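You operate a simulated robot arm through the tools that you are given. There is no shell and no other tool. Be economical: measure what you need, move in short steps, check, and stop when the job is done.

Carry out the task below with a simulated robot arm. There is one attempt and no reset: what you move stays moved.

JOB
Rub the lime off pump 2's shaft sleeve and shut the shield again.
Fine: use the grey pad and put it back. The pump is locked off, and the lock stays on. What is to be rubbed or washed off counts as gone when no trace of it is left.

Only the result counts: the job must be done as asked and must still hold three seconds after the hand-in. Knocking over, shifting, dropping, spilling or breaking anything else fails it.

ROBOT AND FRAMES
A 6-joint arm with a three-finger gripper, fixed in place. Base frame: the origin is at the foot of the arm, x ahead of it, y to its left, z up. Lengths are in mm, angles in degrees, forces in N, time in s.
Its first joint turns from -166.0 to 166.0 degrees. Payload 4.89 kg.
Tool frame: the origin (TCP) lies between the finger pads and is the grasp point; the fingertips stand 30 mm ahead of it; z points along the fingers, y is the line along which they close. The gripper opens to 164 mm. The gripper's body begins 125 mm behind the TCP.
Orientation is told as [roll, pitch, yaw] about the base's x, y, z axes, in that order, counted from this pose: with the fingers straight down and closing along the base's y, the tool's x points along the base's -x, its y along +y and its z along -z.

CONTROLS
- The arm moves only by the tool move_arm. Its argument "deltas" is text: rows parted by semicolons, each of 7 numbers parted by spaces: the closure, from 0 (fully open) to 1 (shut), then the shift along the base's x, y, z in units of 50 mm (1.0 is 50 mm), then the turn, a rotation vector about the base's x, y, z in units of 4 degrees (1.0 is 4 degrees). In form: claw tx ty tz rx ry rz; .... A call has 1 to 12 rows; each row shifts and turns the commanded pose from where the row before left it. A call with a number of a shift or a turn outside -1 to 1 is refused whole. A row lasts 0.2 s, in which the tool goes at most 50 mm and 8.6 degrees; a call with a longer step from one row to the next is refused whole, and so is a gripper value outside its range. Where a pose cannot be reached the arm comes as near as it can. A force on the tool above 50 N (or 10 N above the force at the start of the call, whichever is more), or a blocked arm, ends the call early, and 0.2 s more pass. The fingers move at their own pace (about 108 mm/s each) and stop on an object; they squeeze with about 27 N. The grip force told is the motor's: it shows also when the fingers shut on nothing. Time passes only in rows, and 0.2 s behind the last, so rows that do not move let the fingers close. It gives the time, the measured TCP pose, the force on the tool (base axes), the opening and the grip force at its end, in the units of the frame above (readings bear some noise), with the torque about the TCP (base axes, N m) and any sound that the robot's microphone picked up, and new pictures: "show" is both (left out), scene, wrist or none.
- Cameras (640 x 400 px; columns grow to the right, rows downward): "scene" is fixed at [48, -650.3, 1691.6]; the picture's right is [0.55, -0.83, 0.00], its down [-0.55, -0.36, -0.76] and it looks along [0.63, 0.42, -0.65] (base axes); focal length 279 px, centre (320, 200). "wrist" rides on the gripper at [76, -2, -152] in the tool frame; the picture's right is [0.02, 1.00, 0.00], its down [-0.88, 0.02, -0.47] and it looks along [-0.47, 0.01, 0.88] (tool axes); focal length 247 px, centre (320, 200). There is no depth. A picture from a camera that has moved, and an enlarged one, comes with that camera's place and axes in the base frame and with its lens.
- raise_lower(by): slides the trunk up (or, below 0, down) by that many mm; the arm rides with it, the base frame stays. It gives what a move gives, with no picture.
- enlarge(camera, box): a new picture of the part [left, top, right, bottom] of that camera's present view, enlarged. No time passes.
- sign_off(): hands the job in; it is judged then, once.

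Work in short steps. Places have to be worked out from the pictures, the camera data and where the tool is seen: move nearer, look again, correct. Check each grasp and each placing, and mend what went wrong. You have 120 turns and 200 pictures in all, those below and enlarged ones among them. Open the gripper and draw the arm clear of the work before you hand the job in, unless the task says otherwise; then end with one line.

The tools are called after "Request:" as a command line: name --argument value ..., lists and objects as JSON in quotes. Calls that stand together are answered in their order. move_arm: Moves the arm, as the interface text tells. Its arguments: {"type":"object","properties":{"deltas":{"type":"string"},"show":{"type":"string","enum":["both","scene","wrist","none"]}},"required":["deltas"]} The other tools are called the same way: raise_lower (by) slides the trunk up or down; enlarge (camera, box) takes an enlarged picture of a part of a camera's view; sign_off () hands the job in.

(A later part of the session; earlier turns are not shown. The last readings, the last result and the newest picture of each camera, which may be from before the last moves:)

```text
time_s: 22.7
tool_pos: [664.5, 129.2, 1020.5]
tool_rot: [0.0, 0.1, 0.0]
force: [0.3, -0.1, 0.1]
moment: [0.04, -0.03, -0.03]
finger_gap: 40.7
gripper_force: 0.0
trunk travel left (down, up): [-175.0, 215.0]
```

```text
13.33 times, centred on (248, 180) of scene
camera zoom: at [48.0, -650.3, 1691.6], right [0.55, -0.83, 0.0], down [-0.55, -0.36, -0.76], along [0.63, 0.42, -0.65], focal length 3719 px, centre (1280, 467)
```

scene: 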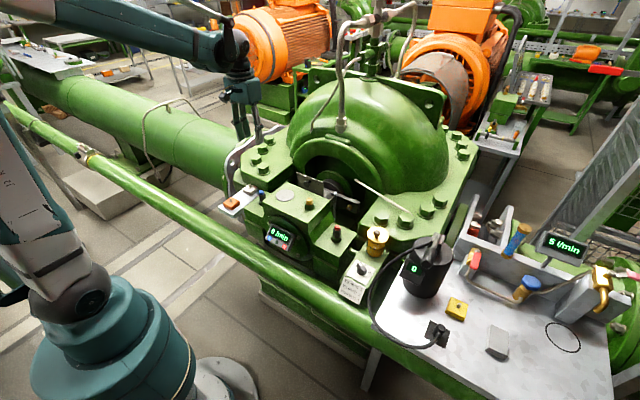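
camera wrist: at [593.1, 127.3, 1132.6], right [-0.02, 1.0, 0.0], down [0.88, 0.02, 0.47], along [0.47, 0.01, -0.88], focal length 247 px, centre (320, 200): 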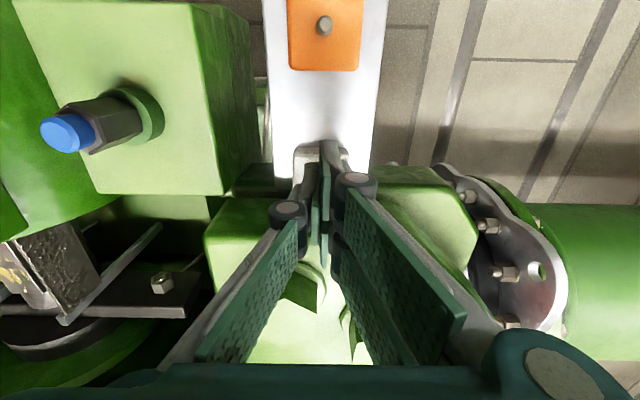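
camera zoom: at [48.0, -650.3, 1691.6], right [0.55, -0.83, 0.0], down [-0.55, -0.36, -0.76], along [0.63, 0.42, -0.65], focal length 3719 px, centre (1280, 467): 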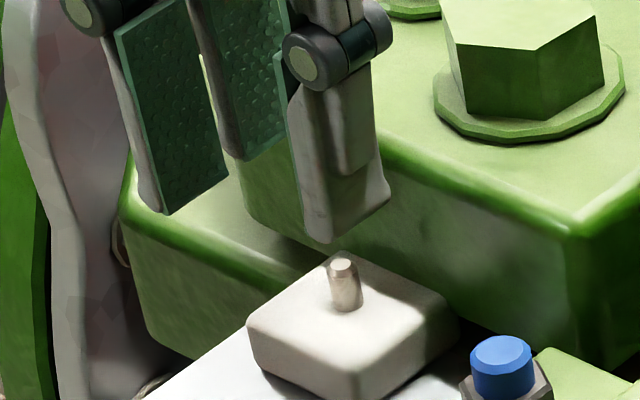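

The peg remeasures at (676,130,961), pad upright and in place; block face is ≥697. I re-approach centred at x≈676 and slightly deeper.

Request:
move_arm --deltas "0.75 0.23 0.01 -0.3 0 0 0; 0.75 0 0 -0.3 0 0 0; 0.75 0 0 -0.3 0 0 0; 0.75 0 0 0 0 0 0; 0.75 0 0 0 0 0 0" --show "none"

Request:
enlarge --camera "wrist" --box '[260, 130, 388, 210]'

Request:
enlarge --camera "scene" --box '[224, 165, 272, 195]'

```text
time_s: 23.5
tool_pos: [669.9, 131.7, 983.0]
tool_rot: [0.0, 0.2, 0.1]
force: [-23.7, 9.1, 10.3]
moment: [0.06, -0.31, 0.43]
finger_gap: 54.6
gripper_force: 4.2
trunk travel left (down, up): [-175.0, 215.0]
stopped in row 3: the force on the tool passed its limit at 89 N (the readings are from after the stop); the commanded pose is now the measured one
```

```text
5.00 times, centred on (324, 170) of wrist
camera zoom: at [594.7, 129.8, 1135.1], right [-0.02, 1.0, 0.0], down [0.88, 0.02, 0.47], along [0.47, 0.01, -0.88], focal length 1235 px, centre (300, 350)
```

zoom: 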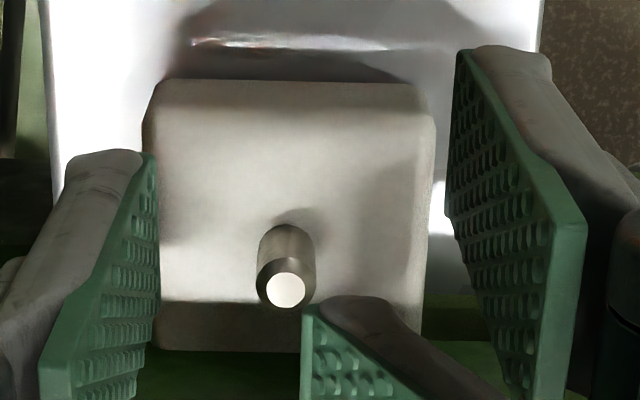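

```text
13.33 times, centred on (248, 180) of scene
camera zoom: at [48.0, -650.3, 1691.6], right [0.55, -0.83, 0.0], down [-0.55, -0.36, -0.76], along [0.63, 0.42, -0.65], focal length 3719 px, centre (1280, 467)
```

zoom: 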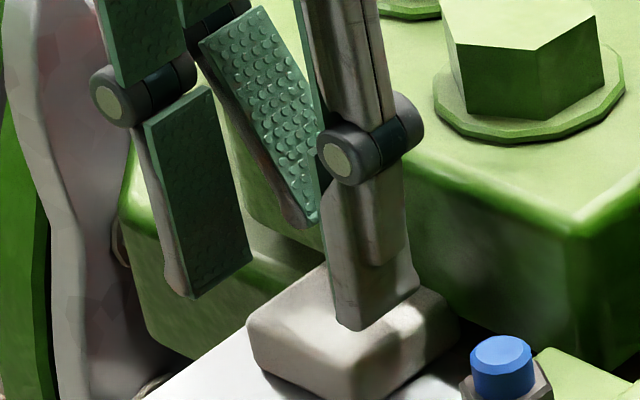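

Important find: the gripper really has a thumb on the −y side and two fingers on the +y side reaching ±~28 mm in x; the far one caught the flange block. I back up, then will pinch the peg with the far finger and slide the pad toward −x, away from the block.

Request:
move_arm --deltas "0.75 -0.1 0 0.1 0 0 0; 0.75 0 0 0.3 0 0 0; 0.75 0 0 0.4 0 0 0; 0.75 0 0 0 0 0 0; 0.75 0 0 0 0 0 0" --show "wrist"

Request:
enlarge --camera "wrist" --box '[240, 110, 400, 210]'

Request:
enlarge --camera "scene" --box '[216, 155, 280, 195]'

```text
time_s: 24.7
tool_pos: [668.3, 130.3, 1022.8]
tool_rot: [0.1, 0.3, 0.1]
force: [-0.2, -0.7, 0.3]
moment: [0.02, 0.0, 0.02]
finger_gap: 40.7
gripper_force: 0.1
trunk travel left (down, up): [-175.0, 215.0]
camera wrist: at [592.3, 128.2, 1175.6], right [-0.02, 1.0, 0.0], down [0.88, 0.02, 0.47], along [0.47, 0.01, -0.88], focal length 247 px, centre (320, 200)
```

wrist: 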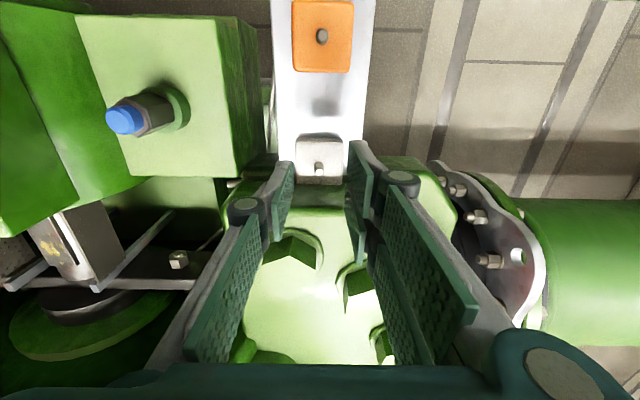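

```text
4.00 times, centred on (320, 160) of wrist
camera zoom: at [592.3, 128.2, 1175.6], right [-0.02, 1.0, 0.0], down [0.88, 0.02, 0.47], along [0.47, 0.01, -0.88], focal length 988 px, centre (320, 360)
```

zoom: 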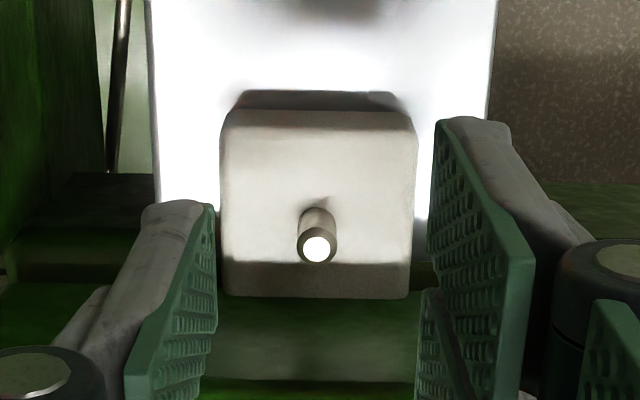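

```text
10.00 times, centred on (248, 175) of scene
camera zoom: at [48.0, -650.3, 1691.6], right [0.55, -0.83, 0.0], down [-0.55, -0.36, -0.76], along [0.63, 0.42, -0.65], focal length 2789 px, centre (1040, 450)
```

zoom: 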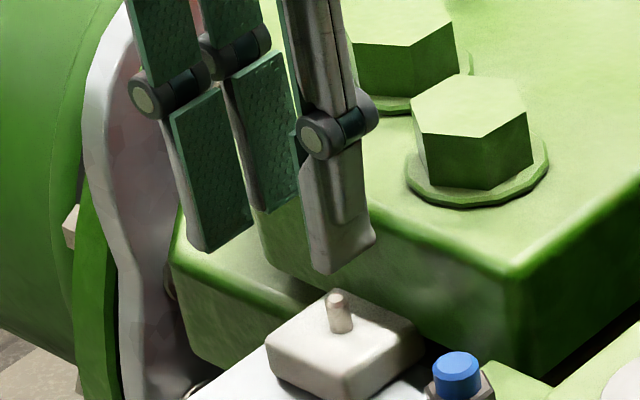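

Finger extents: thumb ±13 mm, near finger −29…−4, far finger +5…+31 mm in x. With TCP at x≈668 the peg (677) lies between thumb and far finger, still clear of the block at ≈702. I descend straight.

Request:
move_arm --deltas "0.75 0 -0.02 -0.3 0 0 0; 0.75 0 0 -0.3 0 0 0; 0.75 0 0 -0.32 0 0 0; 0.75 0 0 0 0 0 0; 0.75 0 0 0 0 0 0" --show "none"

Request:
enlarge --camera "wrist" --box '[260, 130, 388, 210]'

```text
time_s: 25.9
tool_pos: [667.7, 130.3, 975.9]
tool_rot: [0.1, 0.3, 0.1]
force: [0.0, 0.6, 0.0]
moment: [0.0, 0.02, 0.0]
finger_gap: 41.1
gripper_force: 0.1
trunk travel left (down, up): [-175.0, 215.0]
```

```text
5.00 times, centred on (324, 170) of wrist
camera zoom: at [591.7, 127.9, 1128.9], right [-0.02, 1.0, 0.0], down [0.88, 0.02, 0.47], along [0.47, 0.01, -0.88], focal length 1235 px, centre (300, 350)
```

zoom: 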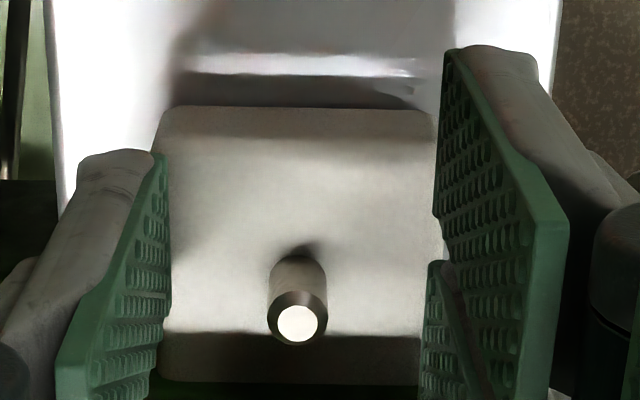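

No contact and force-free. I close on the peg.

Request:
move_arm --deltas "0.96 0 0 0 0 0 0; 0.96 0 0 0 0 0 0; 0.96 0 0 0 0 0 0" --show "none"

Request:
enlarge --camera "wrist" --box '[260, 130, 388, 210]'

```text
time_s: 26.7
tool_pos: [666.6, 129.4, 976.8]
tool_rot: [0.1, 0.3, 0.1]
force: [-0.6, -1.2, -0.5]
moment: [-0.03, 0.01, -0.02]
finger_gap: 9.4
gripper_force: 44.4
trunk travel left (down, up): [-175.0, 215.0]
```

```text
5.00 times, centred on (324, 170) of wrist
camera zoom: at [591.6, 127.8, 1129.0], right [-0.02, 1.0, 0.0], down [0.88, 0.02, 0.47], along [0.47, 0.01, -0.88], focal length 1235 px, centre (300, 350)
```

zoom: 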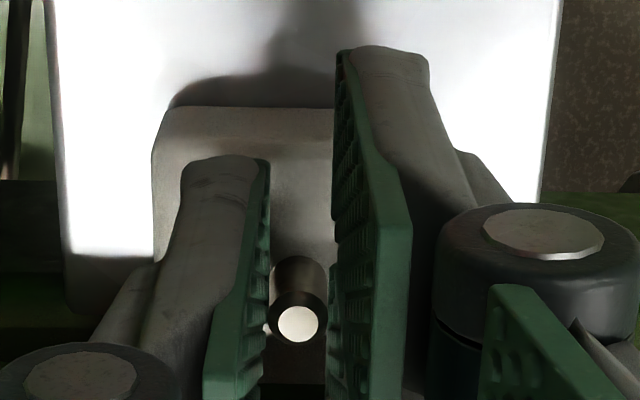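

A clean pinch (gap 9.4, no side force). I lift gently.

Request:
move_arm --deltas "0.96 0 0 0.1 0 0 0; 0.96 0 0 0.3 0 0 0; 0.96 0 0 0.5 0 0 0; 0.96 0 0 0.5 0 0 0; 0.96 0 0 0 0 0 0" --show "none"

Request:
enlarge --camera "wrist" --box '[240, 110, 400, 210]'

Request:
enlarge --camera "scene" --box '[216, 155, 280, 195]'

```text
time_s: 27.1
tool_pos: [667.2, 129.5, 976.4]
tool_rot: [0.0, 0.4, 0.1]
force: [5.7, 0.3, -40.5]
moment: [-0.01, 0.04, -0.04]
finger_gap: 9.2
gripper_force: 45.5
trunk travel left (down, up): [-175.0, 215.0]
stopped in row 1: the force on the tool passed its limit at 68 N (the readings are from after the stop); the commanded pose is now the measured one
```

```text
4.00 times, centred on (320, 160) of wrist
camera zoom: at [592.0, 128.0, 1129.2], right [-0.02, 1.0, 0.0], down [0.88, 0.02, 0.47], along [0.47, 0.01, -0.88], focal length 988 px, centre (320, 360)
```

zoom: 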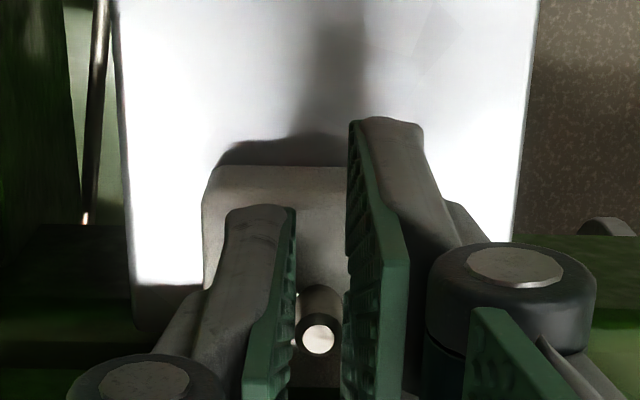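

```text
10.00 times, centred on (248, 175) of scene
camera zoom: at [48.0, -650.3, 1691.6], right [0.55, -0.83, 0.0], down [-0.55, -0.36, -0.76], along [0.63, 0.42, -0.65], focal length 2789 px, centre (1040, 450)
```

zoom: 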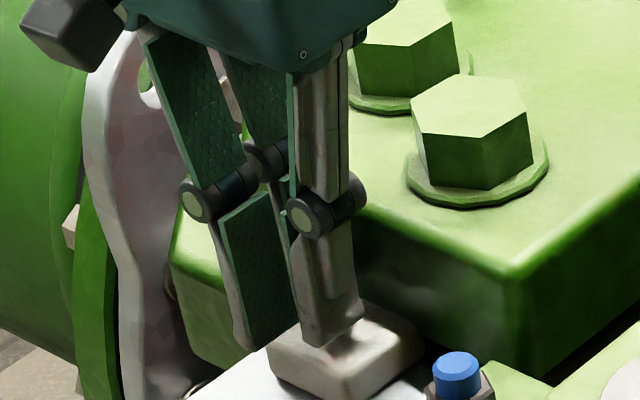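

The pad resists lifting: its rear edge is likely tucked beneath the block's overhanging edge. I slide it toward −x instead, gently.

Request:
move_arm --deltas "0.96 -0.04 0 -0.01 0 0 0; 0.96 -0.1 0 0 0 0 0; 0.96 -0.15 0 0 0 0 0; 0.96 -0.15 0 0 0 0 0; 0.96 0 0 0 0 0 0" --show "none"

Request:
enlarge --camera "wrist" --box '[240, 110, 400, 210]'

Request:
enlarge --camera "scene" --box '[216, 165, 280, 205]'

```text
time_s: 27.6
tool_pos: [666.9, 129.8, 975.5]
tool_rot: [0.0, 0.1, 0.0]
force: [15.5, 1.7, -39.1]
moment: [-0.1, -0.29, 0.03]
finger_gap: 9.6
gripper_force: 45.3
trunk travel left (down, up): [-175.0, 215.0]
stopped in row 2: the force on the tool passed its limit at 55 N (the readings are from after the stop); the commanded pose is now the measured one
```

```text
4.00 times, centred on (320, 160) of wrist
camera zoom: at [590.9, 128.0, 1128.9], right [-0.02, 1.0, 0.0], down [0.88, 0.02, 0.47], along [0.47, 0.01, -0.88], focal length 988 px, centre (320, 360)
```

zoom: 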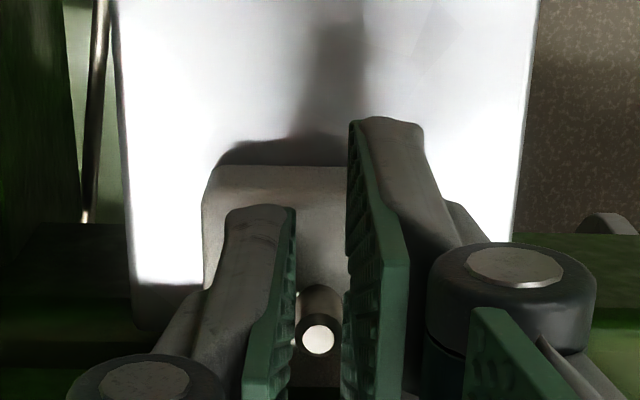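

```text
10.00 times, centred on (248, 185) of scene
camera zoom: at [48.0, -650.3, 1691.6], right [0.55, -0.83, 0.0], down [-0.55, -0.36, -0.76], along [0.63, 0.42, -0.65], focal length 2789 px, centre (1040, 350)
```

zoom: 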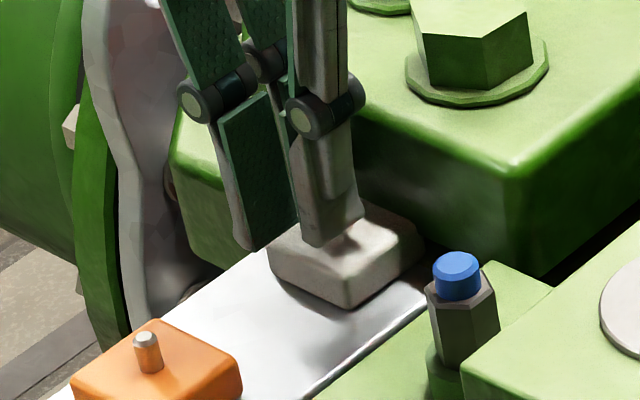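

There is still upward preload (−40 N). I first lower 2 mm to unload, then read the force.

Request:
move_arm --deltas "0.96 0 0 -0.04 0 0 0; 0.96 0 0 0 0 0 0" --show "none"

```text
time_s: 28.2
tool_pos: [666.9, 129.3, 976.9]
tool_rot: [0.1, 0.0, 0.0]
force: [33.9, 2.5, 20.9]
moment: [0.03, -1.05, 0.01]
finger_gap: 9.7
gripper_force: 45.2
trunk travel left (down, up): [-175.0, 215.0]
```

Forces flip sign with 2 mm, so contact is stiff. I neutralise z (+0.7 mm) and creep −x to see whether it slides.

Request:
move_arm --deltas "0.96 0 0 0.014 0 0 0; 0.96 -0.015 0 0 0 0 0; 0.96 -0.015 0 0 0 0 0; 0.96 -0.015 0 0 0 0 0" --show "none"

```text
time_s: 28.9
tool_pos: [665.9, 129.6, 976.3]
tool_rot: [0.0, 0.1, 0.0]
force: [10.3, -1.9, -15.4]
moment: [-0.09, -0.6, -0.02]
finger_gap: 9.3
gripper_force: 44.6
trunk travel left (down, up): [-175.0, 215.0]
stopped in row 3: the force on the tool passed its limit at 52 N (the readings are from after the stop); the commanded pose is now the measured one
```

I look closely to see whether pad or finger is caught.

Request:
enlarge --camera "scene" --box '[236, 172, 268, 192]'

Request:
enlarge --camera "wrist" --box '[270, 140, 420, 234]'

```text
16.00 times, centred on (252, 182) of scene
camera zoom: at [48.0, -650.3, 1691.6], right [0.55, -0.83, 0.0], down [-0.55, -0.36, -0.76], along [0.63, 0.42, -0.65], focal length 4463 px, centre (1408, 488)
```

zoom: 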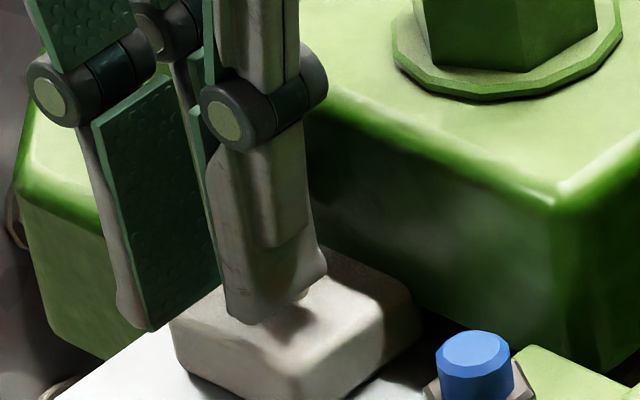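

```text
4.26 times, centred on (345, 187) of wrist
camera zoom: at [590.3, 128.0, 1128.6], right [-0.02, 1.0, 0.0], down [0.88, 0.02, 0.47], along [0.47, 0.01, -0.88], focal length 1051 px, centre (214, 255)
```

zoom: 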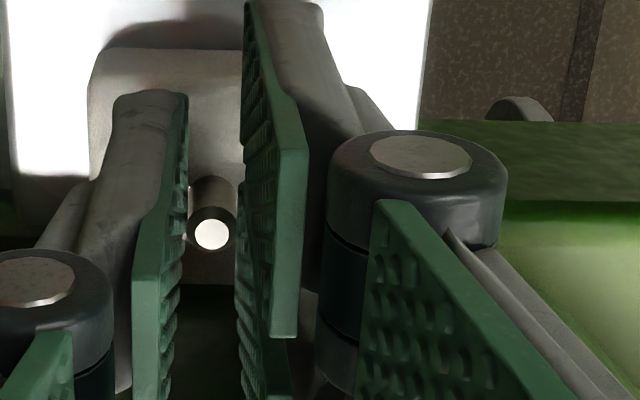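

Nothing visibly overhangs. I test whether the pad can be slid sideways at all, in tiny steps.

Request:
move_arm --deltas "0.96 0 0 -0.008 0 0 0; 0.96 0 -0.02 0 0 0 0; 0.96 0 -0.02 0 0 0 0; 0.96 0 -0.02 0 0 0 0; 0.96 0 -0.02 0 0 0 0" --show "none"

```text
time_s: 30.2
tool_pos: [665.8, 130.3, 976.1]
tool_rot: [0.2, -0.1, 0.2]
force: [5.6, 13.9, -17.6]
moment: [0.22, -0.12, 0.19]
finger_gap: 9.4
gripper_force: 44.8
trunk travel left (down, up): [-175.0, 215.0]
stopped in row 5: the force on the tool passed its limit at 52 N (the readings are from after the stop); the commanded pose is now the measured one
```

The pad doesn't budge in any direction. Before forcing it, I look again at the bench's grey block and at the tray pads for what differs.

Request:
enlarge --camera "scene" --box '[430, 285, 526, 365]'

Request:
enlarge --camera "scene" --box '[220, 180, 268, 215]'

Request:
enlarge --camera "scene" --box '[440, 190, 560, 290]'

```text
5.00 times, centred on (478, 325) of scene
camera zoom: at [48.0, -650.3, 1691.6], right [0.55, -0.83, 0.0], down [-0.55, -0.36, -0.76], along [0.63, 0.42, -0.65], focal length 1395 px, centre (-470, -425)
```

zoom: 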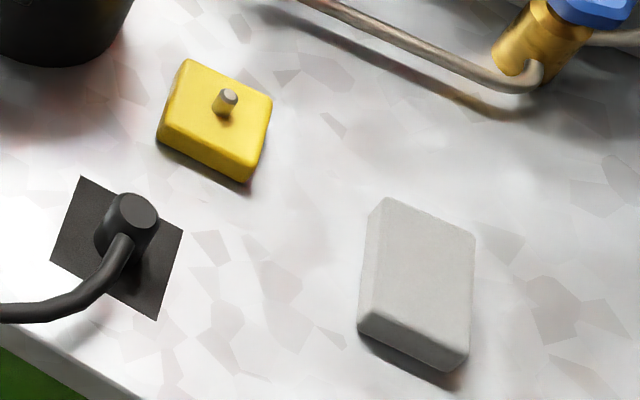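

```text
11.43 times, centred on (244, 198) of scene
camera zoom: at [48.0, -650.3, 1691.6], right [0.55, -0.83, 0.0], down [-0.55, -0.36, -0.76], along [0.63, 0.42, -0.65], focal length 3188 px, centre (1189, 229)
```

zoom: 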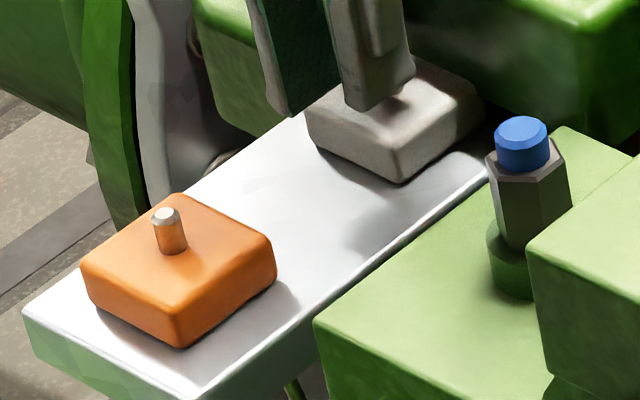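

```text
4.00 times, centred on (500, 240) of scene
camera zoom: at [48.0, -650.3, 1691.6], right [0.55, -0.83, 0.0], down [-0.55, -0.36, -0.76], along [0.63, 0.42, -0.65], focal length 1116 px, centre (-400, 40)
```

zoom: 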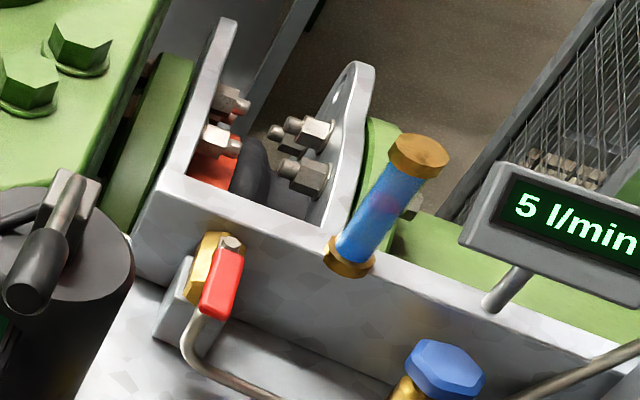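

I release, and check whether the tool itself is free (force reading, small lift), to separate "pad fixed" from "finger caught".

Request:
move_arm --deltas "0.75 0 0 0 0 0 0; 0.75 0 0 0 0 0 0; 0.75 0 0 0 0 0 0; 0.75 0 0 0.2 0 0 0; 0.75 0 0 0.2 0 0 0; 0.75 0 0 0.6 0 0 0; 0.75 0 0 0 0 0 0" --show "none"

Request:
enlarge --camera "wrist" --box '[240, 110, 400, 210]'

Request:
enlarge --camera "scene" --box '[236, 175, 268, 195]'

```text
time_s: 31.8
tool_pos: [666.0, 127.5, 1026.1]
tool_rot: [0.3, 0.0, 0.1]
force: [-1.3, -0.7, 0.9]
moment: [-0.03, -0.05, 0.01]
finger_gap: 41.1
gripper_force: 0.1
trunk travel left (down, up): [-175.0, 215.0]
```

```text
4.00 times, centred on (320, 160) of wrist
camera zoom: at [589.4, 125.3, 1178.4], right [-0.02, 1.0, 0.0], down [0.88, 0.02, 0.47], along [0.47, 0.02, -0.88], focal length 988 px, centre (320, 360)
```

zoom: 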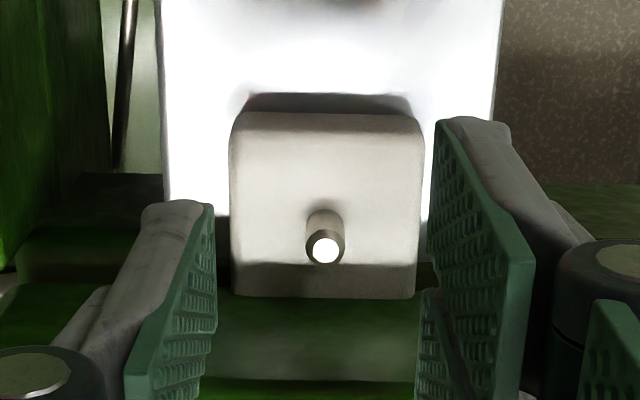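

```text
16.00 times, centred on (252, 185) of scene
camera zoom: at [48.0, -650.3, 1691.6], right [0.55, -0.83, 0.0], down [-0.55, -0.36, -0.76], along [0.63, 0.42, -0.65], focal length 4463 px, centre (1408, 440)
```

zoom: 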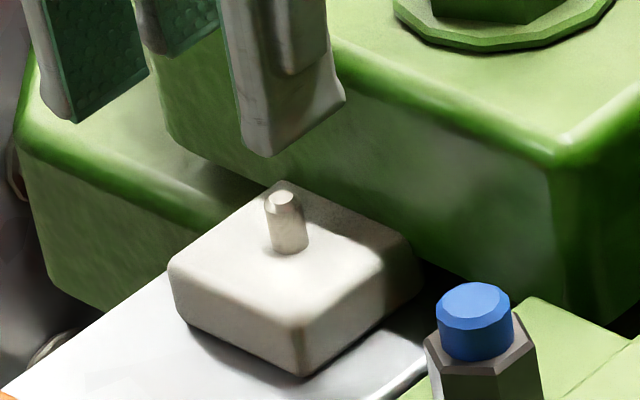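

The pad never moved even 1 mm, so the offset pinch can't free it. I'll try a centred grasp with the tool yawed +90° (thumb into the gap at the block, two fingers on the −x side). First rise and rotate.

Request:
move_arm --deltas "0.9 0.05 0.02 0.8 0 0 1; 0.9 0.05 0.02 0.4 0 0 1; 0.9 0.05 0 0 0 0 1; 0.9 0 0 0 0 0 1; 0.9 0 0 0 0 0 1; 0.9 0 0 0 0 0 1; 0.9 0 0 0 0 0 1; 0.9 0 0 0 0 0 1; 0.9 0 0 0 0 0 1; 0.9 0 0 0 0 0 1; 0.9 0 0 0 0 0 1; 0.9 0 0 0 0 0 1" --show "none"

Request:
move_arm --deltas "0.9 0 0 0 0 0 1; 0.9 0 0 0 0 0 1; 0.9 0 0 0 0 0 1; 0.9 0 0 0 0 0 1; 0.9 0 0 0 0 0 1; 0.9 0 0 0 0 0 1; 0.9 0 0 0 0 0 1; 0.9 0 0 0 0 0 1; 0.9 0 0 0 0 0 1; 0.9 0 0 0 0 0 1; 0.9 0 0 0 0 0 0.5; 0.9 0 0 0 0 0 0" --show "both"

```text
time_s: 34.4
tool_pos: [673.6, 130.5, 1086.4]
tool_rot: [0.2, 0.0, 48.3]
force: [0.1, -0.2, 0.2]
moment: [-0.02, -0.02, 0.0]
finger_gap: 16.6
gripper_force: 0.2
trunk travel left (down, up): [-175.0, 215.0]
```

```text
time_s: 37.0
tool_pos: [673.6, 129.8, 1087.1]
tool_rot: [0.3, 0.0, 90.3]
force: [-0.2, 0.6, 0.6]
moment: [0.0, 0.01, 0.01]
finger_gap: 16.4
gripper_force: 0.1
trunk travel left (down, up): [-175.0, 215.0]
camera wrist: at [676.3, 53.7, 1239.8], right [-1.0, -0.02, 0.0], down [-0.02, 0.88, 0.47], along [-0.02, 0.47, -0.88], focal length 247 px, centre (320, 200)
```

scene: 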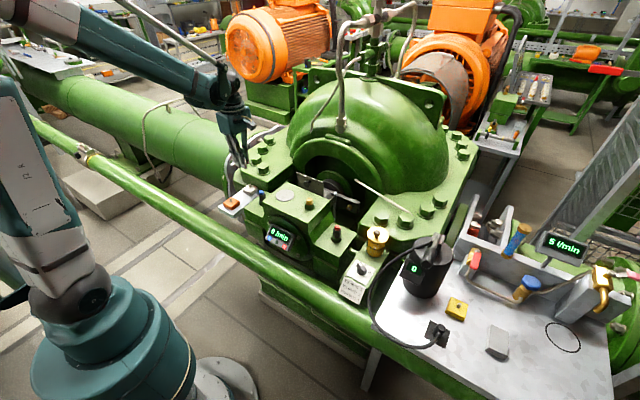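
wrist: 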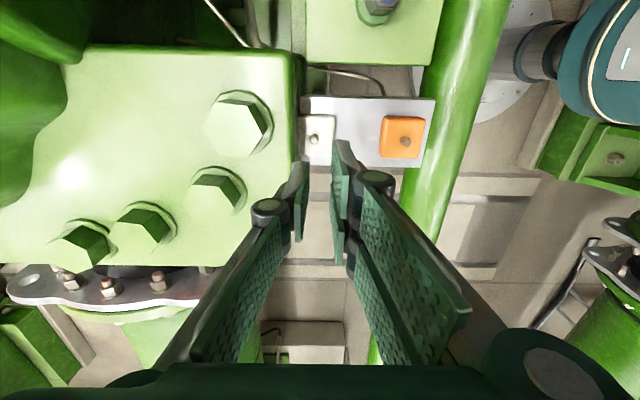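

The side view shows the pad and block edge. I zoom on them.

Request:
enlarge --camera "wrist" --box '[270, 80, 398, 160]'

```text
5.00 times, centred on (334, 120) of wrist
camera zoom: at [676.3, 53.7, 1239.8], right [-1.0, -0.02, 0.0], down [-0.02, 0.88, 0.47], along [-0.02, 0.47, -0.88], focal length 1235 px, centre (250, 600)
```

zoom: 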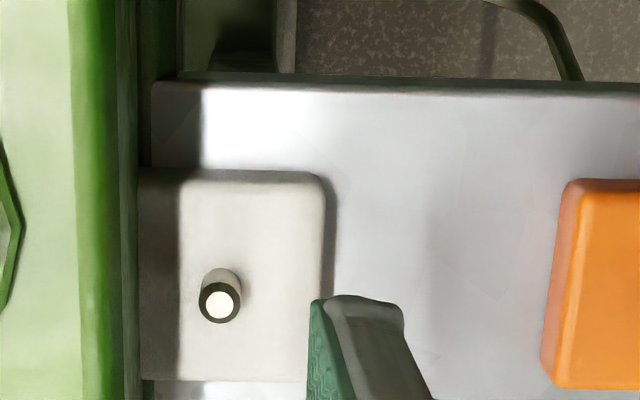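

The pad's centre/peg is at (677,130); its rear edge seems tucked a few mm under the block edge. I descend to just above the peg in this orientation and check alignment.

Request:
move_arm --deltas "0.9 0.02 0 -0.5 0 0 0; 0.9 0 0 -0.5 0 0 0; 0.9 0 0 -0.3 0 0 0; 0.9 0 0 0 0 0 0; 0.9 0 0 0 0 0 0" --show "none"

Request:
enlarge --camera "wrist" --box '[256, 110, 384, 190]'

Request:
enlarge --camera "scene" --box '[228, 165, 276, 195]'

```text
time_s: 38.2
tool_pos: [675.0, 129.9, 1022.3]
tool_rot: [0.3, 0.0, 90.1]
force: [0.5, -0.3, -0.9]
moment: [0.0, 0.04, -0.01]
finger_gap: 16.5
gripper_force: 0.0
trunk travel left (down, up): [-175.0, 215.0]
```

```text
5.00 times, centred on (320, 150) of wrist
camera zoom: at [677.3, 53.4, 1174.7], right [-1.0, -0.02, 0.0], down [-0.02, 0.88, 0.47], along [-0.02, 0.47, -0.88], focal length 1235 px, centre (320, 450)
```

zoom: 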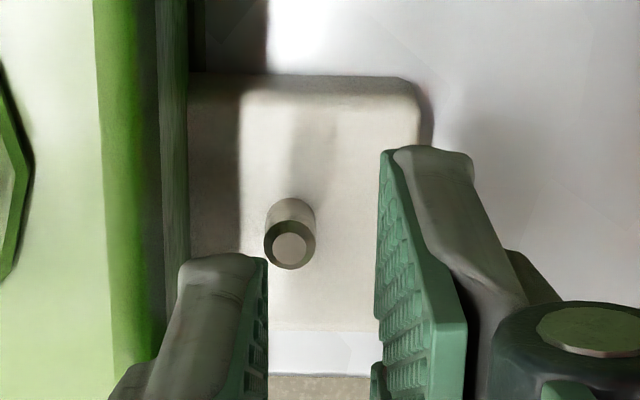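

```text
13.33 times, centred on (252, 180) of scene
camera zoom: at [48.0, -650.3, 1691.6], right [0.55, -0.83, 0.0], down [-0.55, -0.36, -0.76], along [0.63, 0.42, -0.65], focal length 3719 px, centre (1227, 467)
```

zoom: 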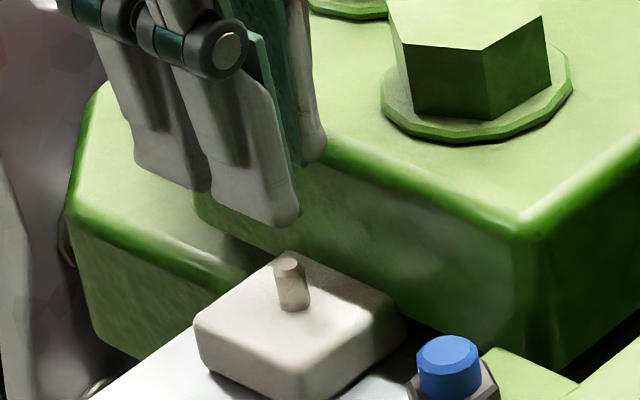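

Clearance is tight but workable: thumb inner edge ≈683 vs peg edge ≈681.5, outer ≈696 vs block ≈698. I descend slowly.

Request:
move_arm --deltas "0.9 0.014 -0.01 -0.25 0 0 0; 0.9 0 0 -0.25 0 0 0; 0.9 0 0 -0.2 0 0 0; 0.9 0 0 -0.1 0 0 0; 0.9 0 0 -0.1 0 0 0; 0.9 0 0 0 0 0 0" --show "none"

Request:
enlarge --camera "wrist" --box '[256, 130, 384, 210]'

Request:
enlarge --camera "scene" --box '[228, 170, 276, 200]'

```text
time_s: 39.6
tool_pos: [674.5, 128.5, 980.9]
tool_rot: [0.2, 0.0, 90.2]
force: [-7.8, -0.7, 37.0]
moment: [-0.03, -0.86, -0.06]
finger_gap: 11.4
gripper_force: 0.0
trunk travel left (down, up): [-175.0, 215.0]
stopped in row 6: the force on the tool passed its limit at 52 N (the readings are from after the stop); the commanded pose is now the measured one
```

```text
5.00 times, centred on (320, 170) of wrist
camera zoom: at [677.1, 53.0, 1132.5], right [-1.0, -0.02, 0.0], down [-0.02, 0.88, 0.47], along [-0.01, 0.47, -0.88], focal length 1235 px, centre (320, 350)
```

zoom: 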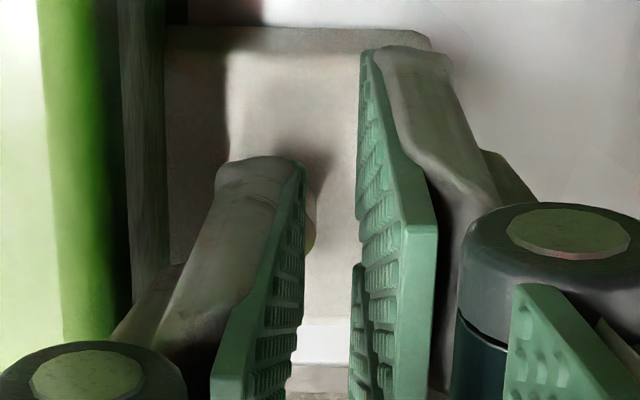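

```text
13.33 times, centred on (252, 185) of scene
camera zoom: at [48.0, -650.3, 1691.6], right [0.55, -0.83, 0.0], down [-0.55, -0.36, -0.76], along [0.63, 0.42, -0.65], focal length 3719 px, centre (1227, 400)
```

zoom: 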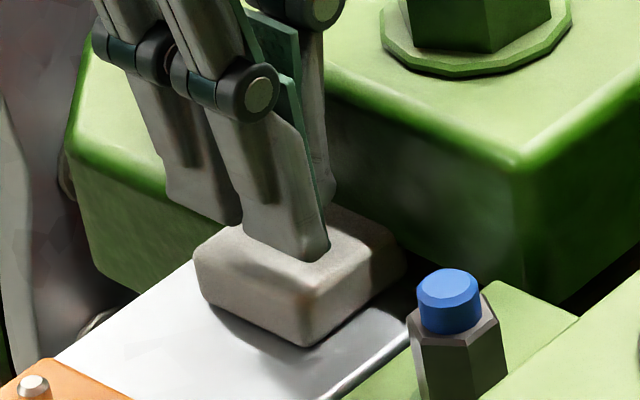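

The thumb doesn't fit between peg and block. I lift clear, and will have a proper look at the bench's grey block (could be the movable "grey pad") from the wrist camera.

Request:
move_arm --deltas "0.9 -0.04 0 0.2 0 0 0; 0.9 0 0 0.6 0 0 0; 0.9 0 0 0.9 0 0 -1; 0.9 0 0 0.9 0 0 -1; 0.9 0 0 0.9 0 0 -1; 0.9 -0.2 -0.2 0.9 0 0 -1; 0.9 -0.4 -0.8 0 0 0 -1; 0.9 -0.4 -0.8 0 0 0 -1; 0.9 -0.4 -0.8 0 0 0 -1; 0.9 -0.4 -0.8 0 0 0 -1; 0.9 -0.2 -0.9 0 0 0 -1; 0.9 0 0 0 0 0 0" --show "none"

Request:
enlarge --camera "scene" --box '[216, 170, 280, 210]'

```text
time_s: 42.2
tool_pos: [570.5, -85.6, 1199.0]
tool_rot: [0.2, -0.1, 54.1]
force: [0.0, -0.1, 0.4]
moment: [-0.02, -0.02, 0.04]
finger_gap: 16.2
gripper_force: 0.1
trunk travel left (down, up): [-175.0, 215.0]
```

```text
10.00 times, centred on (248, 190) of scene
camera zoom: at [48.0, -650.3, 1691.6], right [0.55, -0.83, 0.0], down [-0.55, -0.36, -0.76], along [0.63, 0.42, -0.65], focal length 2789 px, centre (1040, 300)
```

zoom: 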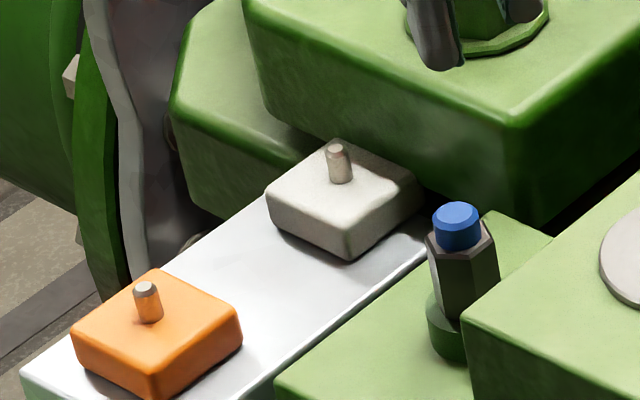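

The tray is untouched. I swing toward the bench at safe height, turning the camera outward.

Request:
move_arm --deltas "0.7 -0.2 -0.8 0 0 0 -1; 0.7 -0.2 -0.8 0 0 0 -1; 0.7 -0.2 -0.8 0 0 0 -1; 0.7 -0.2 -0.8 0 0 0 -1; 0.7 -0.2 -0.8 0 0 0 -1; 0.7 -0.2 -0.8 0 0 0 -1; 0.7 0 -0.8 0 0 0 -1; 0.7 0 -0.8 0 0 0 -1; 0.7 0 -0.8 0 0 0 -1; 0.7 0 -0.8 0 0 0 -1; 0.7 0 -0.8 0 0 0 -1; 0.7 0 -0.8 0 0 0 -1" --show "none"

Request:
move_arm --deltas "0.7 0 0 0 0 0 -1; 0.7 0 0 0 0 0 -1; 0.7 0 0 0 0 0 -1; 0.7 0 0 0 0 0 -1; 0.7 0 0 0 0 0 -1; 0.7 0 0 0 0 0 -1; 0.7 0 0 0 0 0 -1; 0.7 0 0 0 0 0 -1; 0.7 0 0 0 0 0 -1; 0.7 0 0 0 0 0 -1; 0.7 0 0 0 0 0 -1; 0.7 0 0 0 0 0 -1" --show "both"

```text
time_s: 44.8
tool_pos: [514.5, -562.5, 1198.6]
tool_rot: [0.3, 0.0, 6.1]
force: [-0.7, 1.8, 0.0]
moment: [-0.25, -0.05, -0.03]
finger_gap: 49.1
gripper_force: 0.0
trunk travel left (down, up): [-175.0, 215.0]
```

```text
time_s: 47.4
tool_pos: [513.4, -565.3, 1198.2]
tool_rot: [0.2, 0.1, -41.9]
force: [0.5, 0.1, 0.8]
moment: [0.01, -0.04, 0.02]
finger_gap: 49.3
gripper_force: 0.1
trunk travel left (down, up): [-175.0, 215.0]
camera wrist: at [454.9, -515.9, 1350.3], right [0.65, 0.76, 0.0], down [0.67, -0.58, 0.47], along [0.36, -0.31, -0.88], focal length 247 px, centre (320, 200)
```

scene: 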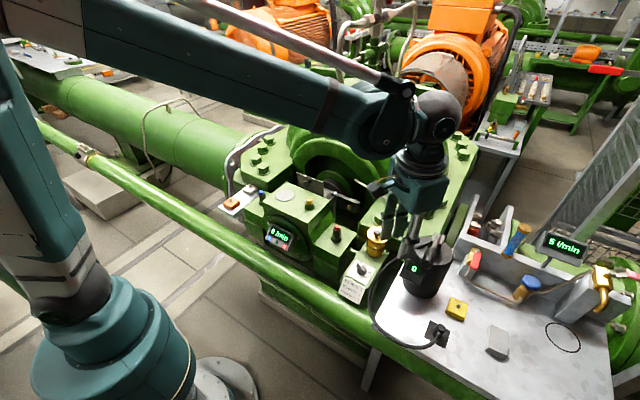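
wrist: 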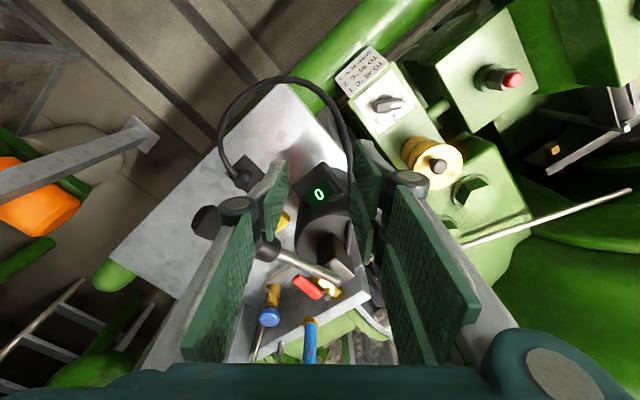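

The bench grey block is in reach, near (504,-820,1010). I zoom on it from the wrist.

Request:
enlarge --camera "wrist" --box '[160, 150, 320, 280]'

Request:
enlarge --camera "scene" --box '[475, 315, 520, 365]'

```text
3.08 times, centred on (240, 215) of wrist
camera zoom: at [454.9, -515.9, 1350.3], right [0.65, 0.76, 0.0], down [0.67, -0.58, 0.47], along [0.36, -0.31, -0.88], focal length 760 px, centre (566, 154)
```

zoom: 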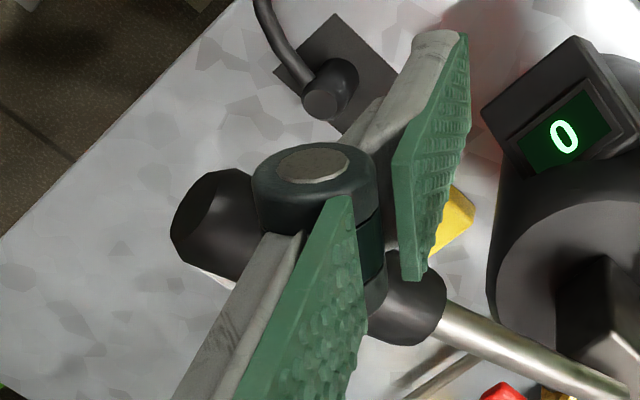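

```text
8.00 times, centred on (498, 340) of scene
camera zoom: at [48.0, -650.3, 1691.6], right [0.55, -0.83, 0.0], down [-0.55, -0.36, -0.76], along [0.63, 0.42, -0.65], focal length 2232 px, centre (-1100, -920)
```

zoom: 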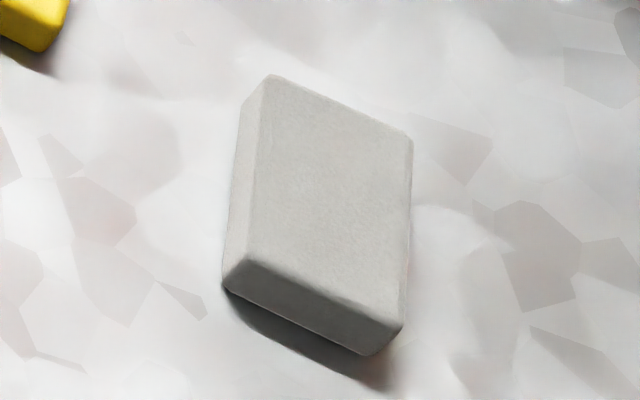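

The dark thing is a pot handle; the bench top is z≈923, putting that peg-less grey block ~1026 mm out — beyond reach, so the tray pad is the one. My earlier tries always carried vertical preload with the pad tucked ~5 mm under the block; I'll regrip cleanly and pull purely −x. Returning.

Request:
move_arm --deltas "0.75 0.2 0.93 0 0 0 0.875; 0.75 0.2 0.93 0 0 0 0.875; 0.75 0.2 0.93 0 0 0 0.875; 0.75 0.2 0.93 0 0 0 0.875; 0.75 0.2 0.93 0 0 0 0.875; 0.75 0.2 0.93 0 0 0 0.875; 0.75 0.2 0.93 0 0 0 0.875; 0.75 0.2 0.93 0 0 0 0.875; 0.75 0.2 0.93 0 0 0 0.875; 0.75 0.2 0.93 0 0 0 0.875; 0.75 0.2 0.93 0 0 0 0.875; 0.75 0.2 0.93 0 0 0 0.875" --show "none"

Request:
move_arm --deltas "0.75 0.1 0.7 -0.6 0 0 0; 0.75 0.1 0.7 -0.6 0 0 0; 0.75 0.1 0.7 -0.6 0 0 0; 0.75 0.1 0.6 -0.7 0 0 0; 0.75 0 0 0 0 0 0; 0.75 0 0 0 0 0 0" --show "none"

```text
time_s: 50.0
tool_pos: [634.6, -8.2, 1197.9]
tool_rot: [0.3, -0.1, 0.2]
force: [-1.0, -0.9, 1.0]
moment: [0.16, -0.07, 0.02]
finger_gap: 40.9
gripper_force: 0.1
trunk travel left (down, up): [-175.0, 215.0]
```

```text
time_s: 51.4
tool_pos: [657.2, 128.4, 1075.5]
tool_rot: [0.2, 0.0, 0.0]
force: [0.6, 0.5, -0.5]
moment: [-0.07, 0.08, -0.04]
finger_gap: 41.0
gripper_force: 0.0
trunk travel left (down, up): [-175.0, 215.0]
```

Now descend to the pinch pose (667,129.5,977).

Request:
move_arm --deltas "0.75 0.19 0.02 -0.6 0 0 0; 0.75 0 0 -0.6 0 0 0; 0.75 0 0 -0.4 0 0 0; 0.75 0 0 -0.36 0 0 0; 0.75 0 0 0 0 0 0; 0.75 0 0 0 0 0 0" --show "none"

Request:
enlarge --camera "wrist" --box '[260, 130, 388, 210]'

```text
time_s: 52.8
tool_pos: [665.2, 128.6, 974.8]
tool_rot: [0.2, -0.1, 0.1]
force: [-0.7, 0.4, 0.5]
moment: [-0.05, -0.03, 0.01]
finger_gap: 41.1
gripper_force: 0.0
trunk travel left (down, up): [-175.0, 215.0]
```

```text
5.00 times, centred on (324, 170) of wrist
camera zoom: at [587.9, 125.9, 1127.3], right [-0.02, 1.0, 0.0], down [0.88, 0.02, 0.47], along [0.47, 0.01, -0.88], focal length 1235 px, centre (300, 350)
```

zoom: 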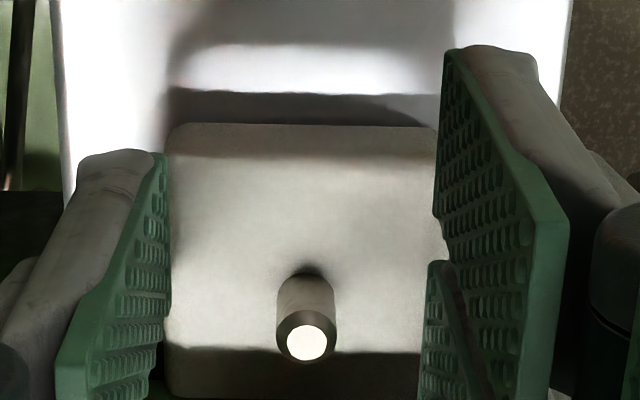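

Shift +2 mm in x, +1 in y, close, and read the neutral force.

Request:
move_arm --deltas "0.75 0.04 0.02 0.02 0 0 0; 0.75 0 0 0 0 0 0; 0.96 0 0 0 0 0 0; 0.96 0 0 0 0 0 0; 0.96 0 0 0 0 0 0" --show "none"

Request:
move_arm --deltas "0.96 -0.02 0 0 0 0 0; 0.96 -0.02 0 0 0 0 0; 0.96 -0.02 0 0 0 0 0; 0.96 -0.02 0 0 0 0 0" --show "none"

```text
time_s: 54.0
tool_pos: [665.4, 129.5, 975.5]
tool_rot: [0.2, 0.0, 0.2]
force: [0.8, 5.0, -1.4]
moment: [0.17, -0.01, 0.1]
finger_gap: 9.1
gripper_force: 44.9
trunk travel left (down, up): [-175.0, 215.0]
```

```text
time_s: 54.9
tool_pos: [665.3, 130.2, 975.4]
tool_rot: [0.2, -0.4, 0.1]
force: [9.0, 0.6, -4.9]
moment: [-0.06, -0.56, 0.02]
finger_gap: 9.0
gripper_force: 44.8
trunk travel left (down, up): [-175.0, 215.0]
stopped in row 4: the force on the tool passed its limit at 54 N (the readings are from after the stop); the commanded pose is now the measured one
```

Still rigid under a clean 50 N pull. As a diagnostic, I'll check whether the neighbouring orange pad (same kind, no block near it) yields to a ~1 mm lift — that tells whether these pads are held by the tray. First release and move above it.

Request:
move_arm --deltas "0.75 0 0 0 0 0 0; 0.75 0 0 0 0 0 0; 0.75 0 0 0.4 0 0 0; 0.75 0 0 0.6 0 0 0; 0.75 -0.6 0 0.2 0 0 0; 0.75 -0.7 0 0 0 0 0; 0.75 -0.6 0 0 0 0 0; 0.75 0 0 0 0 0 0; 0.75 0 0 0 0 0 0" --show "wrist"

Request:
enlarge --camera "wrist" --box '[240, 110, 400, 210]'

```text
time_s: 56.9
tool_pos: [572.2, 128.9, 1036.2]
tool_rot: [0.3, -0.3, 0.1]
force: [-1.1, -0.5, 0.4]
moment: [0.02, -0.07, 0.0]
finger_gap: 41.0
gripper_force: 0.1
trunk travel left (down, up): [-175.0, 215.0]
camera wrist: at [493.5, 126.4, 1189.3], right [-0.02, 1.0, 0.0], down [0.88, 0.02, 0.48], along [0.48, 0.01, -0.88], focal length 247 px, centre (320, 200)
```

wrist: 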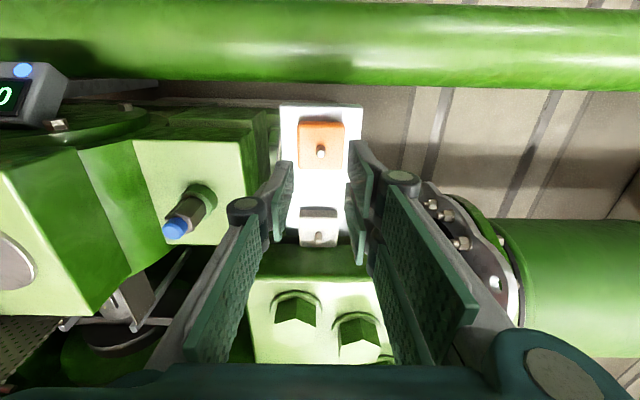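

```text
4.00 times, centred on (320, 160) of wrist
camera zoom: at [493.5, 126.4, 1189.3], right [-0.02, 1.0, 0.0], down [0.88, 0.02, 0.48], along [0.48, 0.01, -0.88], focal length 988 px, centre (320, 360)
```

zoom: 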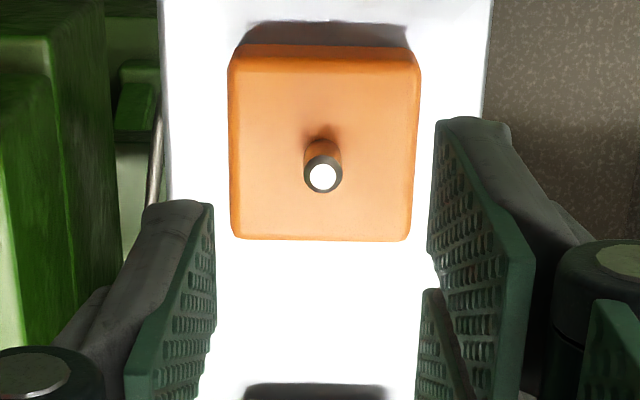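

Orange peg at (568,128.5). I descend centred on it to grip and test with ~1.5 mm lift only.

Request:
move_arm --deltas "0.75 -0.07 0 -0.4 0 0 0; 0.75 0 0 -0.4 0 0 0; 0.75 0 0 -0.38 0 0 0; 0.75 0 0 0 0 0 0; 0.96 0 0 0 0 0 0; 0.96 0 0 0 0 0 0; 0.96 0 0 0 0 0 0" --show "none"

Request:
move_arm --deltas "0.96 0 0 0.01 0 0 0; 0.96 0 0 0.01 0 0 0; 0.96 0 0 0.01 0 0 0; 0.96 0 0 0 0 0 0" --show "none"

```text
time_s: 58.5
tool_pos: [566.8, 128.3, 977.6]
tool_rot: [0.2, -0.3, 0.2]
force: [3.7, 5.3, 1.3]
moment: [0.14, -0.11, 0.03]
finger_gap: 8.7
gripper_force: 2.9
trunk travel left (down, up): [-175.0, 215.0]
```

```text
time_s: 59.5
tool_pos: [566.9, 129.7, 978.9]
tool_rot: [0.1, -0.3, 0.1]
force: [1.5, 2.4, 0.3]
moment: [0.05, -0.05, -0.02]
finger_gap: 7.3
gripper_force: 0.7
trunk travel left (down, up): [-175.0, 215.0]
```

The grip there wasn't firm (closure target reached). I close fully at this spot, then repeat.

Request:
move_arm --deltas "1 0 0 -0.03 0 0 0; 1 0 0 0 0 0 0; 1 0 0 0 0 0 0" --show "none"

Request:
enlarge --camera "wrist" --box '[260, 130, 388, 210]'

Request:
move_arm --deltas "1 0 0 0.02 0 0 0; 1 0 0 0.02 0 0 0; 1 0 0 0 0 0 0" --show "none"

Request:
enlarge --camera "scene" --box '[216, 180, 264, 210]'

```text
time_s: 60.3
tool_pos: [566.6, 127.3, 979.3]
tool_rot: [0.1, -0.3, 0.1]
force: [-4.3, 0.4, 32.9]
moment: [0.0, -0.02, -0.04]
finger_gap: 5.1
gripper_force: 44.9
trunk travel left (down, up): [-175.0, 215.0]
stopped in row 3: the force on the tool passed its limit at 52 N (the readings are from after the stop); the commanded pose is now the measured one
```

```text
5.00 times, centred on (324, 170) of wrist
camera zoom: at [489.2, 127.2, 1130.8], right [-0.02, 1.0, 0.0], down [0.88, 0.02, 0.48], along [0.48, 0.01, -0.88], focal length 1235 px, centre (300, 350)
```

zoom: 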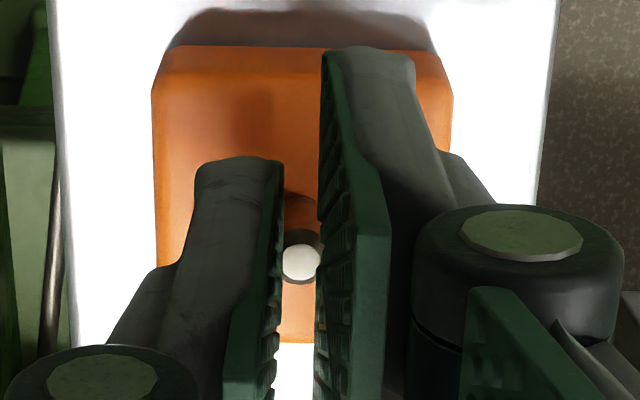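

```text
time_s: 61.1
tool_pos: [566.4, 127.7, 979.1]
tool_rot: [0.2, -0.3, 0.2]
force: [-0.3, -1.6, -0.8]
moment: [0.07, 0.0, -0.03]
finger_gap: 0.2
gripper_force: 45.3
trunk travel left (down, up): [-175.0, 215.0]
```

```text
13.33 times, centred on (240, 195) of scene
camera zoom: at [48.0, -650.3, 1691.6], right [0.55, -0.83, 0.0], down [-0.55, -0.36, -0.76], along [0.63, 0.42, -0.65], focal length 3719 px, centre (1387, 267)
```

zoom: 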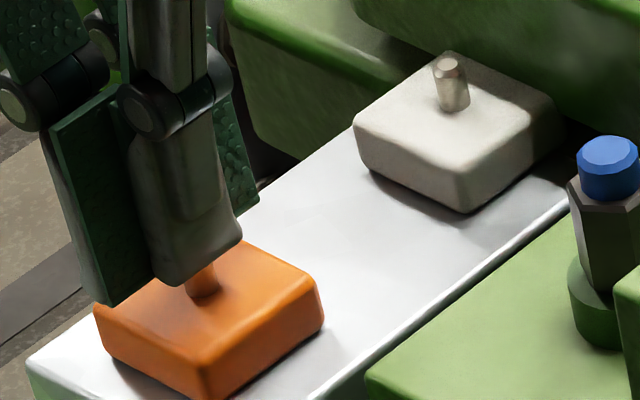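

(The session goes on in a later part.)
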